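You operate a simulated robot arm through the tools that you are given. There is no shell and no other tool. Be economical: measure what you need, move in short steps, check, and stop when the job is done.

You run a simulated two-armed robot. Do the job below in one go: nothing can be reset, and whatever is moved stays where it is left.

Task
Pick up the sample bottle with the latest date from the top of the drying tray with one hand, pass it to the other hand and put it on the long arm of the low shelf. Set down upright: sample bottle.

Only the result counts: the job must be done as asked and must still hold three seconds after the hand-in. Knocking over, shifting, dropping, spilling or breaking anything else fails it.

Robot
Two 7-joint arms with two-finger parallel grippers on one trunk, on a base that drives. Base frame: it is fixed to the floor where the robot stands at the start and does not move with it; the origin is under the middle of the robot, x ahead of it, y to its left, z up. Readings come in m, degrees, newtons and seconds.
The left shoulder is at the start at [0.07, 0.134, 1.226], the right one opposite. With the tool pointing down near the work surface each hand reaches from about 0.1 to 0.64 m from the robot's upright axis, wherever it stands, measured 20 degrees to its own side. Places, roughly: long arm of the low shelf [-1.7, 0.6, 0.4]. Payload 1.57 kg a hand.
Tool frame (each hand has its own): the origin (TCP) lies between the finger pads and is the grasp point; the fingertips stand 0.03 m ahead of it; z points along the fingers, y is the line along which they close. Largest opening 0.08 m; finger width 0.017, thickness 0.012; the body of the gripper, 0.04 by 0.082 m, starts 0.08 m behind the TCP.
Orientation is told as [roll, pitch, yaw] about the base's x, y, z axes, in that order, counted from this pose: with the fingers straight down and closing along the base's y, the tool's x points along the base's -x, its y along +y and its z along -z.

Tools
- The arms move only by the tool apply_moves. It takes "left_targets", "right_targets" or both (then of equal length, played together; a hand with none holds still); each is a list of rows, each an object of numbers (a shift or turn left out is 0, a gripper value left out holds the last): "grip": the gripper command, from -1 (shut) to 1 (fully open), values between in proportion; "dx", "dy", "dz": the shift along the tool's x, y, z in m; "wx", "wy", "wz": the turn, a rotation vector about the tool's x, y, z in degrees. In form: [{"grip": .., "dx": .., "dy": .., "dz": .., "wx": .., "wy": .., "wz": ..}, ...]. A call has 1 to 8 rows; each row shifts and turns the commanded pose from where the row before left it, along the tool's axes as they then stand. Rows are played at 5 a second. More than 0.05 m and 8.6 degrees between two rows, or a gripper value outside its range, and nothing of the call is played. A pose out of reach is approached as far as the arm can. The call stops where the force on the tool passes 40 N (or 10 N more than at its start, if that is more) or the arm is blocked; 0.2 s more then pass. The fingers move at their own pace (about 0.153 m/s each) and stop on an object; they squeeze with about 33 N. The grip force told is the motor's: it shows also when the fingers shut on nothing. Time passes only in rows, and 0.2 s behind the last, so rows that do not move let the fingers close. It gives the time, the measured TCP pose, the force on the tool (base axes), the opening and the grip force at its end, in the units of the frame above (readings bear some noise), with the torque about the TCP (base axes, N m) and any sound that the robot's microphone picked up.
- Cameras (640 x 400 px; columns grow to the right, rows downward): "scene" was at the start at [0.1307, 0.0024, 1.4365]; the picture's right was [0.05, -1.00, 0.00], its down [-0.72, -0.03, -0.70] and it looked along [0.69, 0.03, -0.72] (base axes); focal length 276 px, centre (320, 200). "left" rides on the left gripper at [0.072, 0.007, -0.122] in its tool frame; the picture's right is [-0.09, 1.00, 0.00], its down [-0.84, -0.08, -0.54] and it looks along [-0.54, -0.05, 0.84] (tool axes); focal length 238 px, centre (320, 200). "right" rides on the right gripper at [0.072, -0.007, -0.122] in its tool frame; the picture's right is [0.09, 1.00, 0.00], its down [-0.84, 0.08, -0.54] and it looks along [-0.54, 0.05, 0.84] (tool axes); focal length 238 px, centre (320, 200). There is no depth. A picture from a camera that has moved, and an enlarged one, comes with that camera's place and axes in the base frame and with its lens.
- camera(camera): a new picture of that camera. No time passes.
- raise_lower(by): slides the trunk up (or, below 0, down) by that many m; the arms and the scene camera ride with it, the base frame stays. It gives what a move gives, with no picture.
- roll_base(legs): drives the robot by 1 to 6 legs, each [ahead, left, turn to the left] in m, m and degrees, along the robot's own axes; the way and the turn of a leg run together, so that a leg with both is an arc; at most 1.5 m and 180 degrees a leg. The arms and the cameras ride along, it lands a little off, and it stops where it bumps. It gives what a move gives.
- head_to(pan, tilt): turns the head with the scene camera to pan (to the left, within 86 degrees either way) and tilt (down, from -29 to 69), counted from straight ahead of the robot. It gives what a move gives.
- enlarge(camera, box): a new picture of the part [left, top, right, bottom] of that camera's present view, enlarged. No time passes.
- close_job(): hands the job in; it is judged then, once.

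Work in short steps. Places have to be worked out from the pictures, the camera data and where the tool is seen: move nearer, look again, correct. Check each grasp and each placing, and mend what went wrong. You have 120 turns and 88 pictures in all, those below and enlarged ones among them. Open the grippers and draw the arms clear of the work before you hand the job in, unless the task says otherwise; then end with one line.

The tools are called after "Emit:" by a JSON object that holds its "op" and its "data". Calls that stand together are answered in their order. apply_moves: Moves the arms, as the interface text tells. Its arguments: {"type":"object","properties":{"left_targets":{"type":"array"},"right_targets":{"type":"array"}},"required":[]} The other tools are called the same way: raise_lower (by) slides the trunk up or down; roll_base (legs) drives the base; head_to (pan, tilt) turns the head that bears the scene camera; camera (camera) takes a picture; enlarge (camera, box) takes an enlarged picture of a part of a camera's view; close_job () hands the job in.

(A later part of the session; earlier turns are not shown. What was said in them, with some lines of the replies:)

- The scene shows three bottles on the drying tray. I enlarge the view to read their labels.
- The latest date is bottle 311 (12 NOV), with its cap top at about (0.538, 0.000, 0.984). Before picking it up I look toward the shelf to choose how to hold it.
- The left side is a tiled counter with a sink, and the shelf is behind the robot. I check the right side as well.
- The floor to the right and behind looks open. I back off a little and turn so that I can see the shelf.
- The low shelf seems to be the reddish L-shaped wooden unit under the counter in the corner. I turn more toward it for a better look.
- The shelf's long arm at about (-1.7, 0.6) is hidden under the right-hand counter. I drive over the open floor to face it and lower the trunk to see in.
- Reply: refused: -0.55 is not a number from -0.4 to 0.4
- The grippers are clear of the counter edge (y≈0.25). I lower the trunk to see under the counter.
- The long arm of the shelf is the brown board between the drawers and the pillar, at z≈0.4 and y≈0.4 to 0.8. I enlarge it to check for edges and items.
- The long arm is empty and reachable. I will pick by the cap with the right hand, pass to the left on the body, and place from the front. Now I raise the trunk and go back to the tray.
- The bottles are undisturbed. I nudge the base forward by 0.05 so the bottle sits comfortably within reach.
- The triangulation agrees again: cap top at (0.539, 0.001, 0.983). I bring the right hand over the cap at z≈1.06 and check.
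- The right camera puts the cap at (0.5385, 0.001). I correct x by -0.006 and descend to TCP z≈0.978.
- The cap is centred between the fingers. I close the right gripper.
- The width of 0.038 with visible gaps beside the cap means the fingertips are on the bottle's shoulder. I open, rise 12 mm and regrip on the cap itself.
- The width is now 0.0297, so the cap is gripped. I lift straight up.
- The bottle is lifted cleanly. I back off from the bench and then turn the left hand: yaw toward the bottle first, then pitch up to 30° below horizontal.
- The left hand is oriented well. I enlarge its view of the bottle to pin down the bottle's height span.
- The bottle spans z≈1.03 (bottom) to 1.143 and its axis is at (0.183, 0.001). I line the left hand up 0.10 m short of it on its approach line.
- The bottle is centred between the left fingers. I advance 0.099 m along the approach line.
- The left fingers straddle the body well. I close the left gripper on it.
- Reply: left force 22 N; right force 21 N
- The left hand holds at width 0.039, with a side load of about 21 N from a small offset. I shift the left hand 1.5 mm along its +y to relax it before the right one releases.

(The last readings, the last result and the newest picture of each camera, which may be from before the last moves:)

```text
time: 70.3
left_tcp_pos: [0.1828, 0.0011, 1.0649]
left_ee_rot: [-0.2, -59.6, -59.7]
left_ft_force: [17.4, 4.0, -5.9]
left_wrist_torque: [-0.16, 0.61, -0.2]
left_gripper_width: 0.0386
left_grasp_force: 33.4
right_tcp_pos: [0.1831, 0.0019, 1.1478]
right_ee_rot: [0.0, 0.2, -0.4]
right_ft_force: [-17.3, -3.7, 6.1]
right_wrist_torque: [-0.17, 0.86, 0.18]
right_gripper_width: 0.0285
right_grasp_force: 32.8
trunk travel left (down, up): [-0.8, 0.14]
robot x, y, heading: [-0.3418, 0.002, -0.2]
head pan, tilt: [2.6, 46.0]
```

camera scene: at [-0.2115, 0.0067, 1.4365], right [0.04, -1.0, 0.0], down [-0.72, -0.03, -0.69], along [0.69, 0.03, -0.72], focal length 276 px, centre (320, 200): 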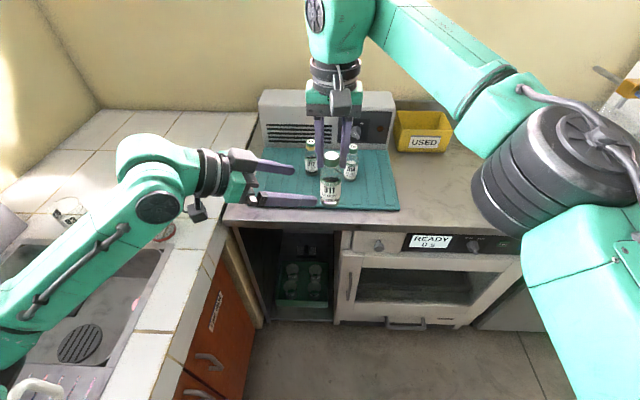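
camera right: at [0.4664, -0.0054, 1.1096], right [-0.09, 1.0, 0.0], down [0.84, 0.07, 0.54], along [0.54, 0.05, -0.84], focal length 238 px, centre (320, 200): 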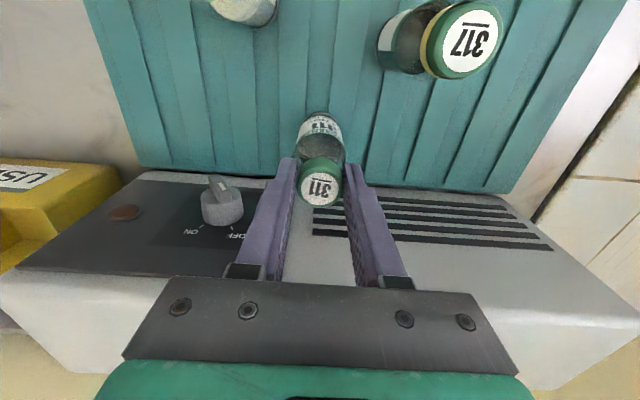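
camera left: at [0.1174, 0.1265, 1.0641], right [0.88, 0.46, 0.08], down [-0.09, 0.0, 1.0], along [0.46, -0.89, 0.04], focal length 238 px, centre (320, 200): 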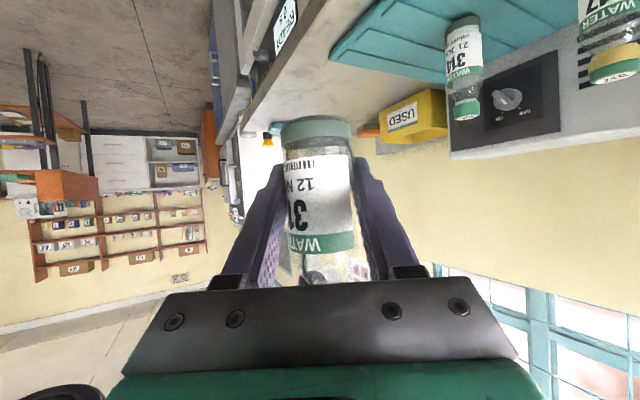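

The load is falling slowly, so I continue a few millimetres.

Emit:
{"op": "apply_moves", "data": {"left_targets": [{"dy": 0.0015}, {"dy": 0.0015}, {"dy": 0.001}, {}]}}

```text
time: 71.3
left_tcp_pos: [0.1852, 0.0018, 1.0633]
left_ee_rot: [-0.2, -59.7, -59.9]
left_ft_force: [-11.7, -5.4, 1.2]
left_wrist_torque: [0.34, -0.28, -0.17]
left_gripper_width: 0.0388
left_grasp_force: 33.4
right_tcp_pos: [0.1854, 0.0026, 1.1477]
right_ee_rot: [0.2, -0.3, -0.5]
right_ft_force: [13.0, 4.5, -1.9]
right_wrist_torque: [0.09, -0.75, 0.17]
right_gripper_width: 0.0283
right_grasp_force: 33.1
trunk travel left (down, up): [-0.8, 0.14]
robot x, y, heading: [-0.3434, 0.0047, -0.3]
head pan, tilt: [2.6, 46.0]
```

It overshot slightly. I step back 1.6 mm, then open the right gripper and withdraw it upward.

Emit:
{"op": "apply_moves", "data": {"left_targets": [{"dy": -0.0008}, {"dy": -0.0008}, {}, {}], "right_targets": [{}, {}, {"grip": -0.5}, {"grip": 0.2}]}}

Emit:
{"op": "apply_moves", "data": {"right_targets": [{"grip": 0.6}, {"dz": -0.03}, {"dz": -0.04}, {"dz": -0.04}, {"dy": -0.04}, {"dy": -0.04}, {"dy": -0.04}]}}

Emit:
{"op": "camera", "data": {"camera": "scene"}}

Emit:
{"op": "camera", "data": {"camera": "left"}}

```text
time: 72.3
left_tcp_pos: [0.1874, 0.0031, 1.0643]
left_ee_rot: [0.0, -59.5, -59.6]
left_ft_force: [0.2, -0.1, 0.6]
left_wrist_torque: [0.0, -0.03, -0.02]
left_gripper_width: 0.0389
left_grasp_force: 32.9
right_tcp_pos: [0.1831, 0.0014, 1.1479]
right_ee_rot: [0.0, 0.1, -0.4]
right_ft_force: [-0.4, 0.2, -1.1]
right_wrist_torque: [0.03, -0.03, 0.06]
right_gripper_width: 0.0482
right_grasp_force: 0.0
trunk travel left (down, up): [-0.8, 0.14]
robot x, y, heading: [-0.3445, 0.0039, -0.5]
head pan, tilt: [2.6, 46.0]
```

```text
time: 73.9
left_tcp_pos: [0.1857, 0.0009, 1.0641]
left_ee_rot: [0.1, -59.5, -59.7]
left_ft_force: [0.3, -0.3, -0.1]
left_wrist_torque: [0.0, -0.03, 0.02]
left_gripper_width: 0.039
left_grasp_force: 33.2
right_tcp_pos: [0.1613, -0.1146, 1.2545]
right_ee_rot: [-0.1, -0.1, -0.3]
right_ft_force: [-1.0, 0.2, 0.1]
right_wrist_torque: [0.03, -0.06, -0.03]
right_gripper_width: 0.0641
right_grasp_force: 0.1
right hand out of reach, approached as far as the arm can: row 4
trunk travel left (down, up): [-0.8, 0.14]
robot x, y, heading: [-0.3444, 0.0049, -0.3]
head pan, tilt: [2.6, 46.0]
```

```text
53 pictures are left
camera scene: at [-0.2122, 0.0047, 1.4365], right [0.04, -1.0, 0.0], down [-0.72, -0.03, -0.69], along [0.69, 0.03, -0.72], focal length 276 px, centre (320, 200)
```

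scene: 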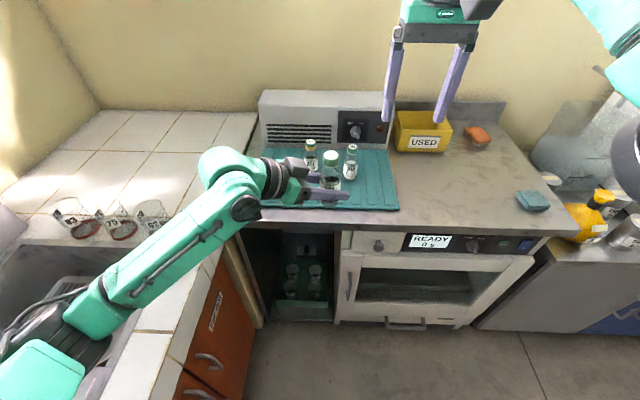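

```text
52 pictures are left
camera left: at [0.1201, 0.1269, 1.0642], right [0.88, 0.46, 0.08], down [-0.09, 0.0, 1.0], along [0.46, -0.89, 0.04], focal length 238 px, centre (320, 200)
```

left: 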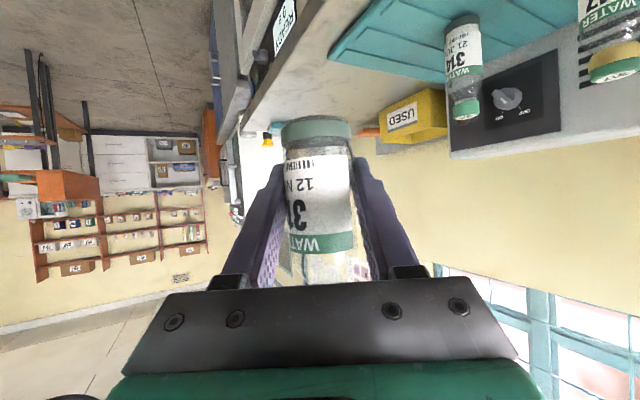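

The handover worked: the left hand holds the bottle at width 0.039. I tuck the right arm in and turn the left hand about the vertical to point forward, keeping the bottle upright.

Emit:
{"op": "apply_moves", "data": {"right_targets": [{"dx": 0.035, "dy": -0.025, "dz": 0.015}, {"dx": 0.035, "dy": -0.025, "dz": 0.015}, {"dx": 0.035, "dy": -0.025, "dz": 0.015}, {"dx": 0.035, "dy": -0.025, "dz": 0.015}, {"dx": 0.035, "dy": -0.025, "dz": 0.015}, {"dx": 0.035, "dy": -0.025, "dz": 0.015}, {"dx": 0.03, "dy": -0.02, "dz": 0.015}]}}

Emit:
{"op": "apply_moves", "data": {"left_targets": [{"wx": -6.9, "wz": -4.05}, {"wx": -6.9, "wz": -4.05}, {"wx": -6.9, "wz": -4.05}, {"wx": -6.9, "wz": -4.05}, {"wx": -6.9, "wz": -4.05}, {"wx": -6.9, "wz": -4.05}, {"wx": -6.9, "wz": -4.05}, {}]}}

Emit:
{"op": "apply_moves", "data": {"left_targets": [{"dy": 0.03}, {"dy": 0.03}, {"dy": 0.03}, {"dy": 0.02}, {}]}}

Emit:
{"op": "camera", "data": {"camera": "scene"}}

```text
time: 75.5
left_tcp_pos: [0.1839, 0.0007, 1.065]
left_ee_rot: [0.2, -59.7, -59.9]
left_ft_force: [-0.7, -0.2, -0.6]
left_wrist_torque: [0.02, -0.01, 0.05]
left_gripper_width: 0.0387
left_grasp_force: 32.8
right_tcp_pos: [-0.0813, -0.2848, 1.1472]
right_ee_rot: [0.1, -0.2, -0.2]
right_ft_force: [-0.5, 0.0, 0.3]
right_wrist_torque: [0.01, -0.03, -0.04]
right_gripper_width: 0.0639
right_grasp_force: 0.1
trunk travel left (down, up): [-0.8, 0.14]
robot x, y, heading: [-0.3404, 0.0046, -0.2]
head pan, tilt: [2.6, 46.0]
```

```text
time: 77.3
left_tcp_pos: [0.1857, 0.0023, 1.0637]
left_ee_rot: [0.0, -59.4, -3.7]
left_ft_force: [-0.3, -0.3, 0.2]
left_wrist_torque: [0.05, -0.03, -0.02]
left_gripper_width: 0.0386
left_grasp_force: 32.9
right_tcp_pos: [-0.078, -0.284, 1.1469]
right_ee_rot: [0.0, 0.0, -0.3]
right_ft_force: [0.0, 0.6, 0.0]
right_wrist_torque: [-0.07, 0.02, 0.03]
right_gripper_width: 0.0638
right_grasp_force: 0.1
trunk travel left (down, up): [-0.8, 0.14]
robot x, y, heading: [-0.3431, 0.006, -0.5]
head pan, tilt: [2.6, 46.0]
```

```text
time: 78.5
left_tcp_pos: [0.1937, 0.1111, 1.0639]
left_ee_rot: [0.0, -59.5, -4.0]
left_ft_force: [-0.3, -0.6, -0.5]
left_wrist_torque: [0.0, 0.03, -0.01]
left_gripper_width: 0.0386
left_grasp_force: 32.9
right_tcp_pos: [-0.0782, -0.2849, 1.1466]
right_ee_rot: [0.1, -0.1, -0.3]
right_ft_force: [0.1, 0.0, -0.5]
right_wrist_torque: [0.05, 0.0, -0.01]
right_gripper_width: 0.0642
right_grasp_force: 0.0
trunk travel left (down, up): [-0.8, 0.14]
robot x, y, heading: [-0.3452, 0.0039, -0.5]
head pan, tilt: [2.6, 46.0]
```

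```text
51 pictures are left
camera scene: at [-0.2114, 0.0057, 1.4364], right [0.04, -1.0, 0.0], down [-0.72, -0.03, -0.69], along [0.69, 0.03, -0.72], focal length 276 px, centre (320, 200)
```

scene: 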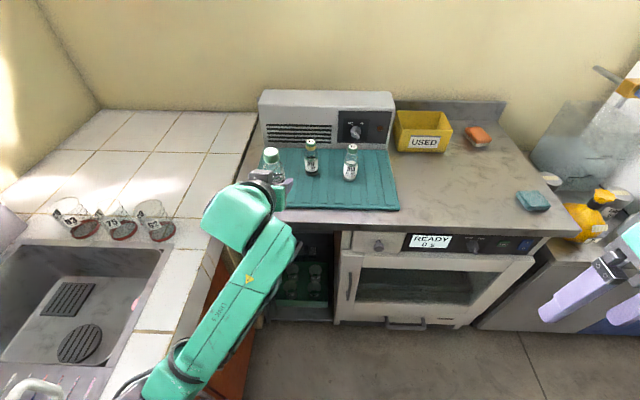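

Both arms are in good postures. I drive to a spot in front of the shelf, moving away from the bench first, then turning, then sliding sideways.

Emit:
{"op": "roll_base", "data": {"legs": [[0, -0.42, 0], [0, 0, 93], [0, 1.15, 0]]}}

Emit:
{"op": "head_to", "data": {"pan": 10, "tilt": 35}}

Emit:
{"op": "camera", "data": {"camera": "scene"}}

```text
time: 90.5
left_tcp_pos: [-1.6211, 0.0818, 1.0626]
left_ee_rot: [0.1, -59.6, 87.6]
left_ft_force: [1.3, -0.3, 0.2]
left_wrist_torque: [0.01, -0.02, 0.0]
left_gripper_width: 0.0387
left_grasp_force: 33.3
right_tcp_pos: [-1.2178, -0.1791, 1.1456]
right_ee_rot: [0.1, 0.0, 91.3]
right_ft_force: [1.1, 0.8, 0.7]
right_wrist_torque: [0.0, 0.0, 0.02]
right_gripper_width: 0.0642
right_grasp_force: 0.0
trunk travel left (down, up): [-0.8, 0.14]
robot x, y, heading: [-1.4971, -0.4512, 91.4]
head pan, tilt: [2.6, 46.0]
```

```text
time: 91.2
left_tcp_pos: [-1.6212, 0.0814, 1.0625]
left_ee_rot: [0.0, -59.6, 87.8]
left_ft_force: [-0.1, 0.2, -0.7]
left_wrist_torque: [0.0, 0.02, 0.0]
left_gripper_width: 0.0386
left_grasp_force: 32.9
right_tcp_pos: [-1.2183, -0.1799, 1.147]
right_ee_rot: [0.0, 0.0, 91.1]
right_ft_force: [-0.9, 0.4, 0.8]
right_wrist_torque: [-0.02, -0.01, 0.0]
right_gripper_width: 0.064
right_grasp_force: 0.1
trunk travel left (down, up): [-0.8, 0.14]
robot x, y, heading: [-1.4964, -0.4497, 91.3]
head pan, tilt: [10.0, 35.0]
```

```text
50 pictures are left
camera scene: at [-1.5174, -0.3164, 1.4526], right [0.98, 0.19, 0.0], down [0.11, -0.56, -0.82], along [-0.16, 0.8, -0.57], focal length 276 px, centre (320, 200)
```

scene: 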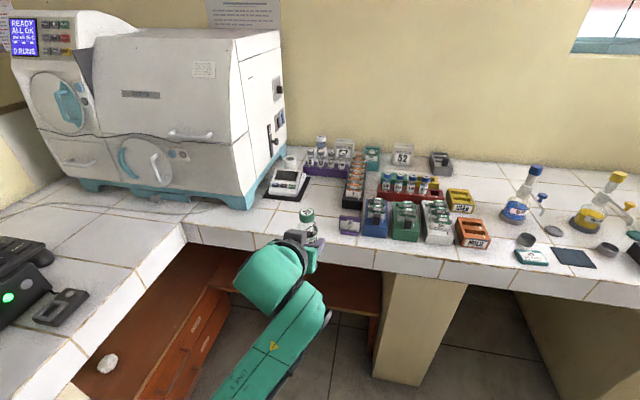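

The hand is in front of the counter edge (y≈0.3), so it is clear to lower. I lower the trunk in two steps and look under the counter.

Emit:
{"op": "raise_lower", "data": {"by": -0.4}}

Emit:
{"op": "raise_lower", "data": {"by": -0.2}}

Emit:
{"op": "head_to", "data": {"pan": 0, "tilt": 25}}

Emit:
{"op": "camera", "data": {"camera": "scene"}}

Emit:
{"op": "camera", "data": {"camera": "left"}}

```text
time: 95.1
left_tcp_pos: [-1.6213, 0.081, 0.663]
left_ee_rot: [0.1, -59.5, 87.7]
left_ft_force: [0.2, 0.7, -0.2]
left_wrist_torque: [0.03, -0.01, 0.01]
left_gripper_width: 0.0386
left_grasp_force: 33.1
right_tcp_pos: [-1.2176, -0.1796, 0.747]
right_ee_rot: [0.0, 0.0, 91.1]
right_ft_force: [0.8, 0.0, 0.0]
right_wrist_torque: [-0.03, 0.0, 0.0]
right_gripper_width: 0.0644
right_grasp_force: 0.0
trunk travel left (down, up): [-0.4, 0.54]
robot x, y, heading: [-1.5008, -0.4573, 91.1]
head pan, tilt: [10.0, 35.0]
```

```text
time: 97.2
left_tcp_pos: [-1.6208, 0.0805, 0.4626]
left_ee_rot: [0.1, -59.6, 87.7]
left_ft_force: [0.1, 0.5, 0.8]
left_wrist_torque: [-0.05, 0.02, -0.04]
left_gripper_width: 0.0386
left_grasp_force: 33.4
right_tcp_pos: [-1.2176, -0.1809, 0.5482]
right_ee_rot: [0.0, 0.0, 91.2]
right_ft_force: [0.0, 1.1, -0.5]
right_wrist_torque: [0.0, 0.03, -0.02]
right_gripper_width: 0.0641
right_grasp_force: 0.0
trunk travel left (down, up): [-0.2, 0.74]
robot x, y, heading: [-1.5016, -0.4527, 91.3]
head pan, tilt: [10.0, 35.0]
```

```text
time: 98.0
left_tcp_pos: [-1.6217, 0.0809, 0.4634]
left_ee_rot: [0.2, -59.4, 87.6]
left_ft_force: [-0.8, 0.3, 0.7]
left_wrist_torque: [0.01, -0.02, 0.04]
left_gripper_width: 0.0386
left_grasp_force: 33.2
right_tcp_pos: [-1.2185, -0.1804, 0.5464]
right_ee_rot: [0.0, 0.0, 91.2]
right_ft_force: [-0.8, 0.5, -0.6]
right_wrist_torque: [0.0, 0.02, 0.0]
right_gripper_width: 0.0638
right_grasp_force: 0.0
trunk travel left (down, up): [-0.2, 0.74]
robot x, y, heading: [-1.5007, -0.4523, 91.2]
head pan, tilt: [0.0, 25.0]
```

```text
49 pictures are left
camera scene: at [-1.5022, -0.3108, 0.8684], right [1.0, 0.02, 0.0], down [0.01, -0.42, -0.91], along [-0.02, 0.91, -0.42], focal length 276 px, centre (320, 200)
```

scene: 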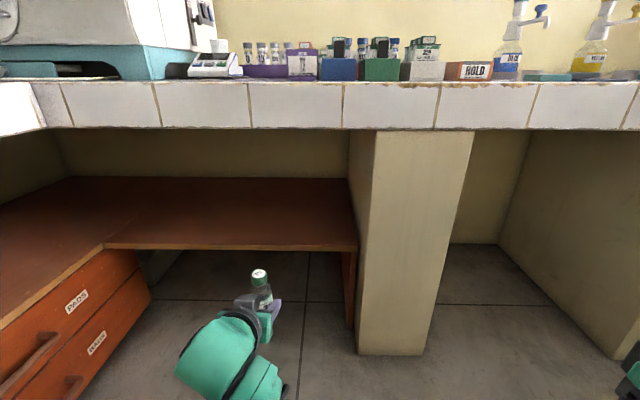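

```text
48 pictures are left
camera left: at [-1.6331, -0.061, 0.463], right [-0.99, 0.09, 0.08], down [0.08, -0.05, 1.0], along [0.09, 1.0, 0.04], focal length 238 px, centre (320, 200)
```

left: 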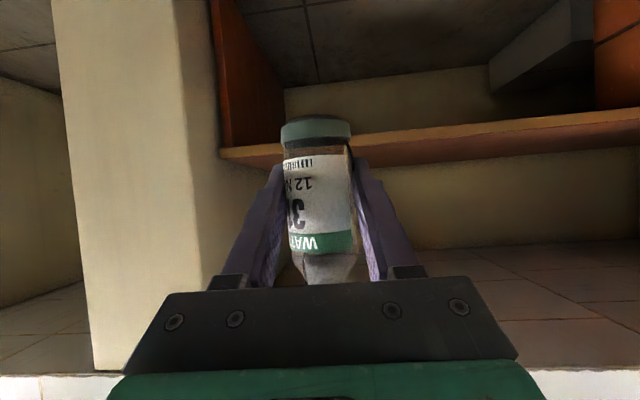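

I can see the long arm clearly from the front. I enlarge both views to measure its front edge and surface height.

Emit:
{"op": "enlarge", "data": {"camera": "left", "box": [360, 90, 600, 240]}}

Emit:
{"op": "enlarge", "data": {"camera": "scene", "box": [190, 160, 390, 285]}}

```text
2.67 times, centred on (480, 165) of left
camera zoom: at [-1.6331, -0.061, 0.463], right [-0.99, 0.09, 0.08], down [0.08, -0.05, 1.0], along [0.09, 1.0, 0.04], focal length 636 px, centre (-107, 293)
```

zoom: 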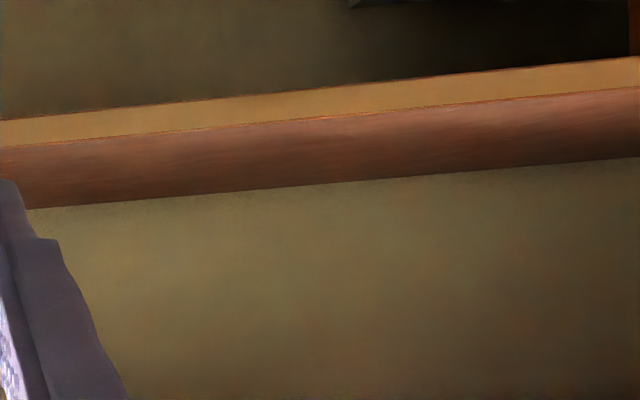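

```text
3.20 times, centred on (290, 222) of scene
camera zoom: at [-1.5022, -0.3108, 0.8684], right [1.0, 0.02, 0.0], down [0.01, -0.42, -0.91], along [-0.02, 0.91, -0.42], focal length 884 px, centre (416, 128)
```

zoom: 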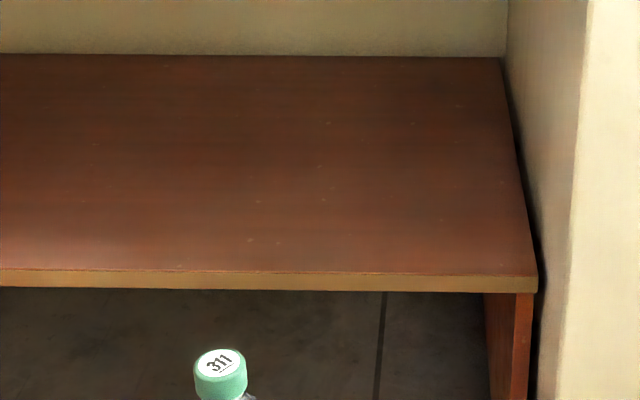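

The measurements give shelf top z≈0.381, front edge y≈0.407, back y≈1.01 and right end x≈-1.40. I drive forward 0.30 m with the bottle bottom about 4 cm above shelf level, then check.

Emit:
{"op": "roll_base", "data": {"legs": [[0.3, 0, 0]]}}

Emit:
{"op": "camera", "data": {"camera": "scene"}}

Emit:
{"op": "camera", "data": {"camera": "left"}}

```text
time: 100.0
left_tcp_pos: [-1.6268, 0.3839, 0.4639]
left_ee_rot: [0.1, -59.5, 87.7]
left_ft_force: [1.1, 0.1, -0.3]
left_wrist_torque: [0.03, 0.01, -0.03]
left_gripper_width: 0.0386
left_grasp_force: 33.0
right_tcp_pos: [-1.2239, 0.1235, 0.547]
right_ee_rot: [0.0, 0.0, 91.2]
right_ft_force: [-1.0, 0.7, 0.4]
right_wrist_torque: [-0.01, -0.02, 0.02]
right_gripper_width: 0.064
right_grasp_force: 0.1
trunk travel left (down, up): [-0.2, 0.74]
robot x, y, heading: [-1.5077, -0.1514, 91.2]
head pan, tilt: [0.0, 25.0]
```

```text
45 pictures are left
camera scene: at [-1.5085, -0.0079, 0.8684], right [1.0, 0.02, 0.0], down [0.01, -0.42, -0.91], along [-0.02, 0.91, -0.42], focal length 276 px, centre (320, 200)
```

scene: 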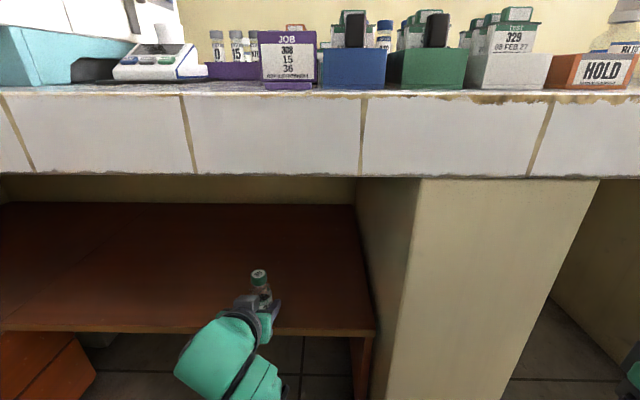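

```text
44 pictures are left
camera left: at [-1.6396, 0.2418, 0.463], right [-0.99, 0.09, 0.08], down [0.08, -0.05, 1.0], along [0.09, 1.0, 0.04], focal length 238 px, centre (320, 200)
```

left: 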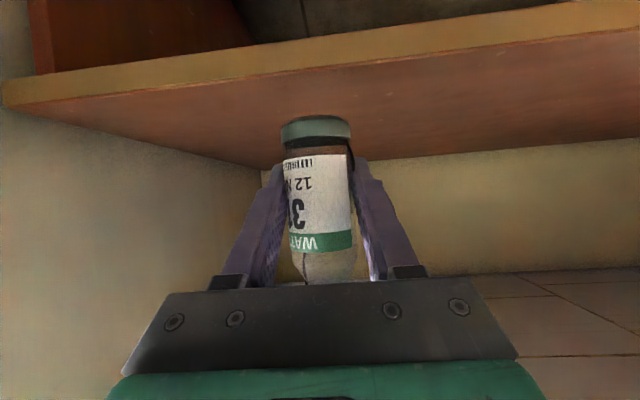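

All clear so far. I tuck the right hand 0.09 m further back, away from the counter edge, before driving on.

Emit:
{"op": "apply_moves", "data": {"right_targets": [{"dx": 0.03, "dy": -0.01}, {"dx": 0.03, "dy": -0.01}, {"dx": 0.03, "dy": -0.01}, {}]}}

Emit:
{"op": "roll_base", "data": {"legs": [[0.11, 0, 0]]}}

Emit:
{"op": "camera", "data": {"camera": "left"}}

Emit:
{"op": "camera", "data": {"camera": "scene"}}

```text
time: 101.0
left_tcp_pos: [-1.6278, 0.3833, 0.4637]
left_ee_rot: [0.2, -59.5, 87.8]
left_ft_force: [-0.5, -0.4, 0.6]
left_wrist_torque: [-0.03, -0.01, -0.01]
left_gripper_width: 0.0388
left_grasp_force: 33.4
right_tcp_pos: [-1.1937, 0.0317, 0.5459]
right_ee_rot: [0.0, 0.0, 91.3]
right_ft_force: [1.0, -0.2, 0.7]
right_wrist_torque: [0.0, 0.03, 0.0]
right_gripper_width: 0.0639
right_grasp_force: 0.0
trunk travel left (down, up): [-0.2, 0.74]
robot x, y, heading: [-1.5065, -0.1509, 91.1]
head pan, tilt: [0.0, 25.0]
```

```text
time: 102.2
left_tcp_pos: [-1.6293, 0.4937, 0.4629]
left_ee_rot: [0.1, -59.5, 87.7]
left_ft_force: [-0.2, -0.1, -0.2]
left_wrist_torque: [0.0, -0.04, -0.03]
left_gripper_width: 0.0386
left_grasp_force: 33.0
right_tcp_pos: [-1.1954, 0.1423, 0.5464]
right_ee_rot: [0.0, -0.1, 91.1]
right_ft_force: [0.3, -0.4, -0.4]
right_wrist_torque: [-0.03, -0.03, 0.02]
right_gripper_width: 0.0641
right_grasp_force: 0.1
trunk travel left (down, up): [-0.2, 0.74]
robot x, y, heading: [-1.5104, -0.0372, 91.3]
head pan, tilt: [0.0, 25.0]
```

```text
43 pictures are left
camera left: at [-1.6415, 0.3521, 0.4629], right [-0.99, 0.09, 0.08], down [0.08, -0.05, 1.0], along [0.09, 1.0, 0.04], focal length 238 px, centre (320, 200)
```

left: 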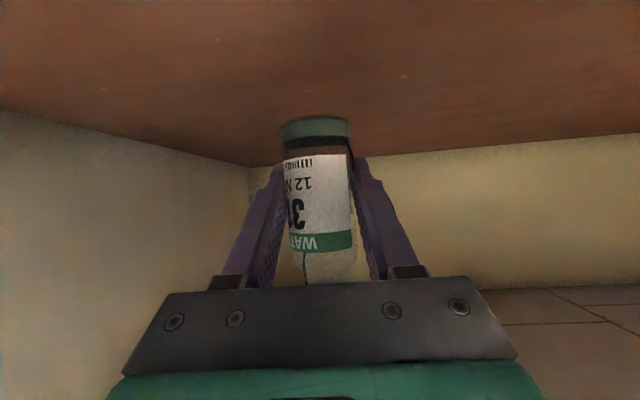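

```text
42 pictures are left
camera scene: at [-1.5107, 0.1023, 0.8684], right [1.0, 0.02, 0.0], down [0.01, -0.42, -0.91], along [-0.02, 0.91, -0.42], focal length 276 px, centre (320, 200)
```

scene: 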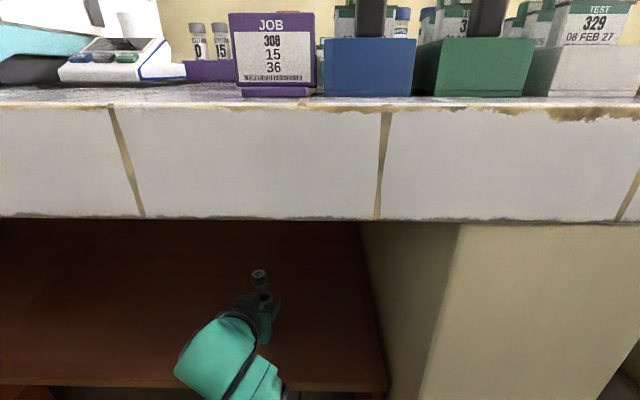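

The bottle is 0.087 m inside the front edge, and the hand camera would still hang clear of the shelf when lowered. I check that the bottle is upright in an enlarged view.

Emit:
{"op": "enlarge", "data": {"camera": "scene", "box": [210, 250, 310, 340]}}

Emit:
{"op": "enlarge", "data": {"camera": "left", "box": [240, 90, 400, 290]}}

```text
4.44 times, centred on (260, 295) of scene
camera zoom: at [-1.5107, 0.1023, 0.8684], right [1.0, 0.02, 0.0], down [0.01, -0.42, -0.91], along [-0.02, 0.91, -0.42], focal length 1227 px, centre (587, -222)
```

zoom: 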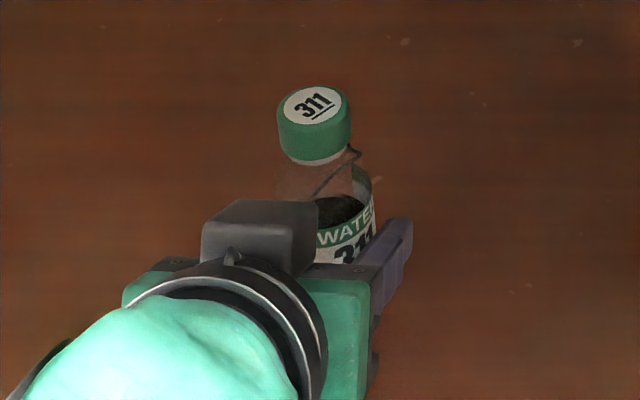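

```text
2.00 times, centred on (320, 190) of left
camera zoom: at [-1.6415, 0.3521, 0.4629], right [-0.99, 0.09, 0.08], down [0.08, -0.05, 1.0], along [0.09, 1.0, 0.04], focal length 477 px, centre (320, 220)
```

zoom: 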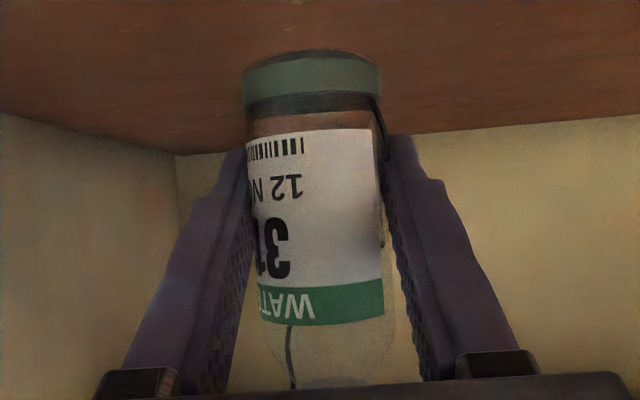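

The cap is directly above the grasp point, so the bottle is upright. I lower 36 mm, then feel for contact in small steps.

Emit:
{"op": "apply_moves", "data": {"left_targets": [{"dx": 0.00777, "dz": 0.00455}, {"dx": 0.00777, "dz": 0.00455}, {"dx": 0.00777, "dz": 0.00455}, {"dx": 0.00777, "dz": 0.00455}, {}]}}

Emit:
{"op": "enlarge", "data": {"camera": "left", "box": [240, 90, 400, 290]}}

```text
time: 103.4
left_tcp_pos: [-1.6295, 0.4931, 0.4266]
left_ee_rot: [-0.1, -59.5, 87.7]
left_ft_force: [0.6, 0.3, 0.1]
left_wrist_torque: [-0.01, -0.01, -0.01]
left_gripper_width: 0.0386
left_grasp_force: 33.2
right_tcp_pos: [-1.195, 0.1426, 0.5465]
right_ee_rot: [0.0, -0.1, 91.1]
right_ft_force: [-0.5, 0.1, 0.1]
right_wrist_torque: [-0.03, -0.01, -0.01]
right_gripper_width: 0.0639
right_grasp_force: 0.1
trunk travel left (down, up): [-0.2, 0.74]
robot x, y, heading: [-1.5053, -0.0393, 91.2]
head pan, tilt: [0.0, 25.0]
```

```text
2.00 times, centred on (320, 190) of left
camera zoom: at [-1.6417, 0.3511, 0.4269], right [-0.99, 0.09, 0.08], down [0.08, -0.05, 1.0], along [0.09, 1.0, 0.04], focal length 477 px, centre (320, 220)
```

zoom: 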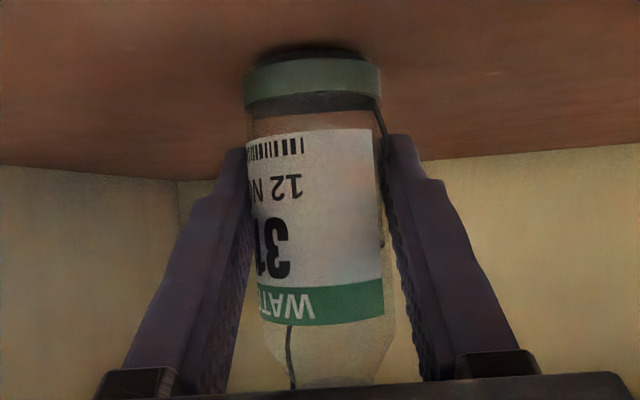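

The contact shadow is forming close under the base. I step down 2 mm at a time and watch the vertical force.

Emit:
{"op": "apply_moves", "data": {"left_targets": [{"dx": 0.00173, "dz": 0.00101}, {"dx": 0.00173, "dz": 0.00101}, {}]}}

Emit:
{"op": "apply_moves", "data": {"left_targets": [{"dx": 0.00173, "dz": 0.00101}, {}]}}

```text
time: 104.2
left_tcp_pos: [-1.6301, 0.4931, 0.4242]
left_ee_rot: [0.1, -59.7, 87.6]
left_ft_force: [0.5, 1.1, 7.5]
left_wrist_torque: [0.07, -0.1, 0.01]
left_gripper_width: 0.0385
left_grasp_force: 33.3
right_tcp_pos: [-1.1946, 0.1421, 0.546]
right_ee_rot: [0.0, -0.2, 91.0]
right_ft_force: [0.5, -0.9, 0.2]
right_wrist_torque: [-0.01, 0.02, 0.05]
right_gripper_width: 0.0641
right_grasp_force: 0.0
trunk travel left (down, up): [-0.2, 0.74]
robot x, y, heading: [-1.5075, -0.0388, 91.3]
head pan, tilt: [0.0, 25.0]
```

```text
time: 104.8
left_tcp_pos: [-1.6302, 0.4922, 0.4243]
left_ee_rot: [0.2, -59.8, 87.7]
left_ft_force: [-2.6, -2.6, 18.5]
left_wrist_torque: [-0.17, -0.02, -0.03]
left_gripper_width: 0.0386
left_grasp_force: 32.1
right_tcp_pos: [-1.1949, 0.1412, 0.547]
right_ee_rot: [0.0, -0.2, 91.3]
right_ft_force: [-0.2, 0.3, 0.0]
right_wrist_torque: [0.05, -0.01, -0.03]
right_gripper_width: 0.0638
right_grasp_force: 0.0
trunk travel left (down, up): [-0.2, 0.74]
robot x, y, heading: [-1.5065, -0.0397, 91.5]
head pan, tilt: [0.0, 25.0]
```

There is firm contact with the shelf (18 N up). I ease back 2 mm and open slowly.

Emit:
{"op": "apply_moves", "data": {"left_targets": [{"dx": -0.00173, "dz": -0.00101}, {}, {"grip": -0.3}, {"grip": 0}, {"grip": 0.3}, {"grip": 0.7}, {"grip": 1}, {}]}}

Emit:
{"op": "camera", "data": {"camera": "left"}}

```text
time: 106.6
left_tcp_pos: [-1.6295, 0.4935, 0.4228]
left_ee_rot: [0.2, -59.5, 87.8]
left_ft_force: [0.0, 0.0, -0.2]
left_wrist_torque: [0.0, 0.03, 0.02]
left_gripper_width: 0.08
left_grasp_force: 0.1
right_tcp_pos: [-1.1953, 0.1432, 0.545]
right_ee_rot: [0.0, 0.0, 91.2]
right_ft_force: [-0.2, -0.1, -0.6]
right_wrist_torque: [0.03, -0.02, -0.01]
right_gripper_width: 0.064
right_grasp_force: 0.2
trunk travel left (down, up): [-0.2, 0.74]
robot x, y, heading: [-1.5089, -0.0398, 91.3]
head pan, tilt: [0.0, 25.0]
```

```text
38 pictures are left
camera left: at [-1.6415, 0.3515, 0.4232], right [-0.99, 0.09, 0.08], down [0.08, -0.05, 1.0], along [0.09, 1.0, 0.04], focal length 238 px, centre (320, 200)
```

left: 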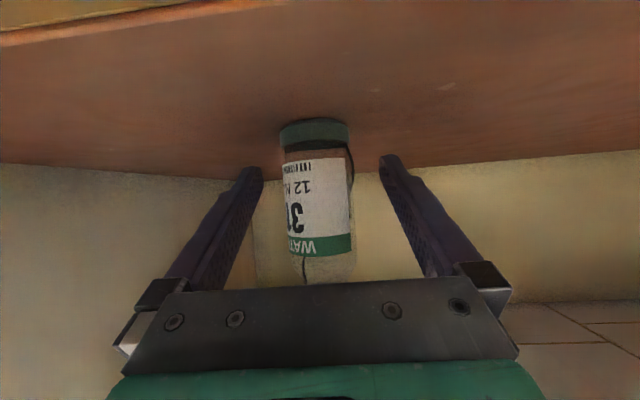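

The bottle stands free and upright. I draw the left hand straight back along its fingers.

Emit:
{"op": "apply_moves", "data": {"left_targets": [{"dz": -0.02}, {"dz": -0.025}, {"dz": -0.025}, {"dz": -0.025}, {"dz": -0.025}, {}]}}

Emit:
{"op": "camera", "data": {"camera": "left"}}

```text
time: 108.0
left_tcp_pos: [-1.6445, 0.3943, 0.4792]
left_ee_rot: [14.8, -58.7, 74.2]
left_ft_force: [0.2, 0.3, -0.2]
left_wrist_torque: [0.0, 0.02, 0.04]
left_gripper_width: 0.08
left_grasp_force: 0.1
right_tcp_pos: [-1.1958, 0.1423, 0.5464]
right_ee_rot: [0.0, 0.0, 91.2]
right_ft_force: [0.2, 0.1, 1.2]
right_wrist_torque: [0.01, 0.0, -0.02]
right_gripper_width: 0.0638
right_grasp_force: 0.0
trunk travel left (down, up): [-0.2, 0.74]
robot x, y, heading: [-1.5071, -0.0359, 91.2]
head pan, tilt: [0.0, 25.0]
```

```text
37 pictures are left
camera left: at [-1.659, 0.2523, 0.4789], right [-0.97, 0.1, 0.21], down [0.21, -0.06, 0.98], along [0.11, 0.99, 0.03], focal length 238 px, centre (320, 200)
```

left: 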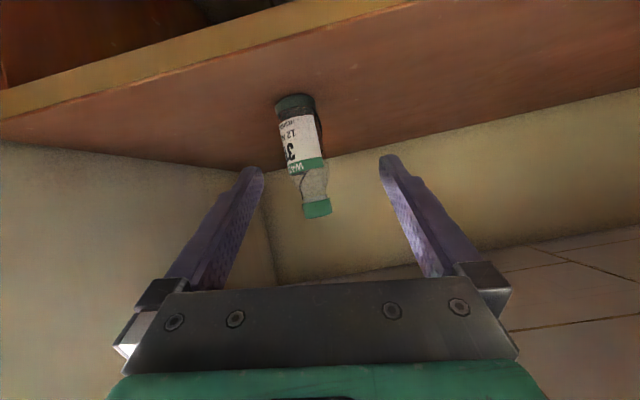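

The arm reached a joint limit and twisted a little, but the fingers are clear and the bottle is standing. I back the base away straight and look.

Emit:
{"op": "roll_base", "data": {"legs": [[-0.4, 0, 0]]}}

Emit:
{"op": "camera", "data": {"camera": "scene"}}

Emit:
{"op": "enlarge", "data": {"camera": "left", "box": [220, 60, 420, 200]}}

```text
time: 110.5
left_tcp_pos: [-1.634, -0.0043, 0.4724]
left_ee_rot: [14.3, -58.0, 74.4]
left_ft_force: [0.1, -0.1, -0.2]
left_wrist_torque: [-0.01, -0.01, -0.02]
left_gripper_width: 0.0801
left_grasp_force: 0.0
right_tcp_pos: [-1.1857, -0.2562, 0.5472]
right_ee_rot: [0.0, 0.1, 91.0]
right_ft_force: [0.1, 1.0, -0.4]
right_wrist_torque: [0.01, 0.03, -0.02]
right_gripper_width: 0.0641
right_grasp_force: 0.1
trunk travel left (down, up): [-0.2, 0.74]
robot x, y, heading: [-1.5042, -0.4351, 91.0]
head pan, tilt: [0.0, 25.0]
```

```text
36 pictures are left
camera scene: at [-1.5029, -0.2952, 0.8685], right [1.0, 0.01, 0.0], down [0.01, -0.42, -0.91], along [-0.01, 0.91, -0.42], focal length 276 px, centre (320, 200)
```

scene: 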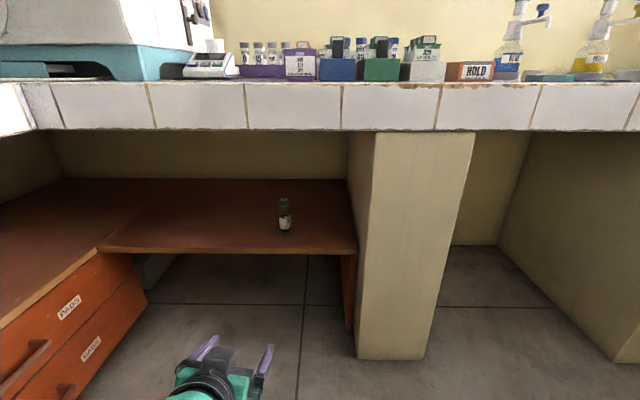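

```text
2.86 times, centred on (320, 130) of left
camera zoom: at [-1.6501, -0.1456, 0.4752], right [-0.97, 0.11, 0.21], down [0.2, -0.04, 0.98], along [0.11, 0.99, 0.02], focal length 681 px, centre (320, 400)
```

zoom: 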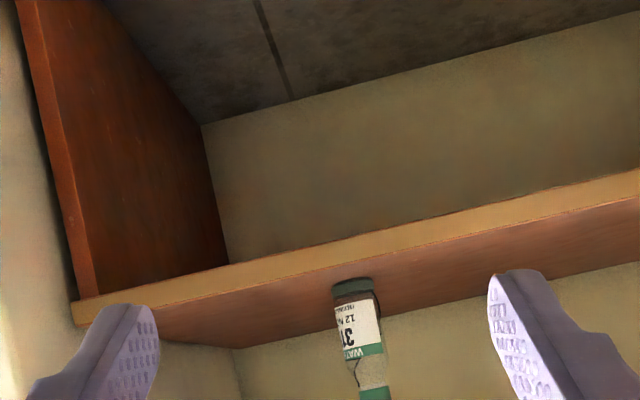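

Bottle 311 stands upright on the long arm of the shelf, both grippers are open and both arms are clear. I hand the job in.

Emit:
{"op": "close_job", "data": {}}

```text
The job is handed in.
```

Sample bottle 311 (12 NOV, the latest date) was picked from the tray with the right hand and passed to the left. It now stands upright on the long arm of the low shelf, and the job has been handed in.
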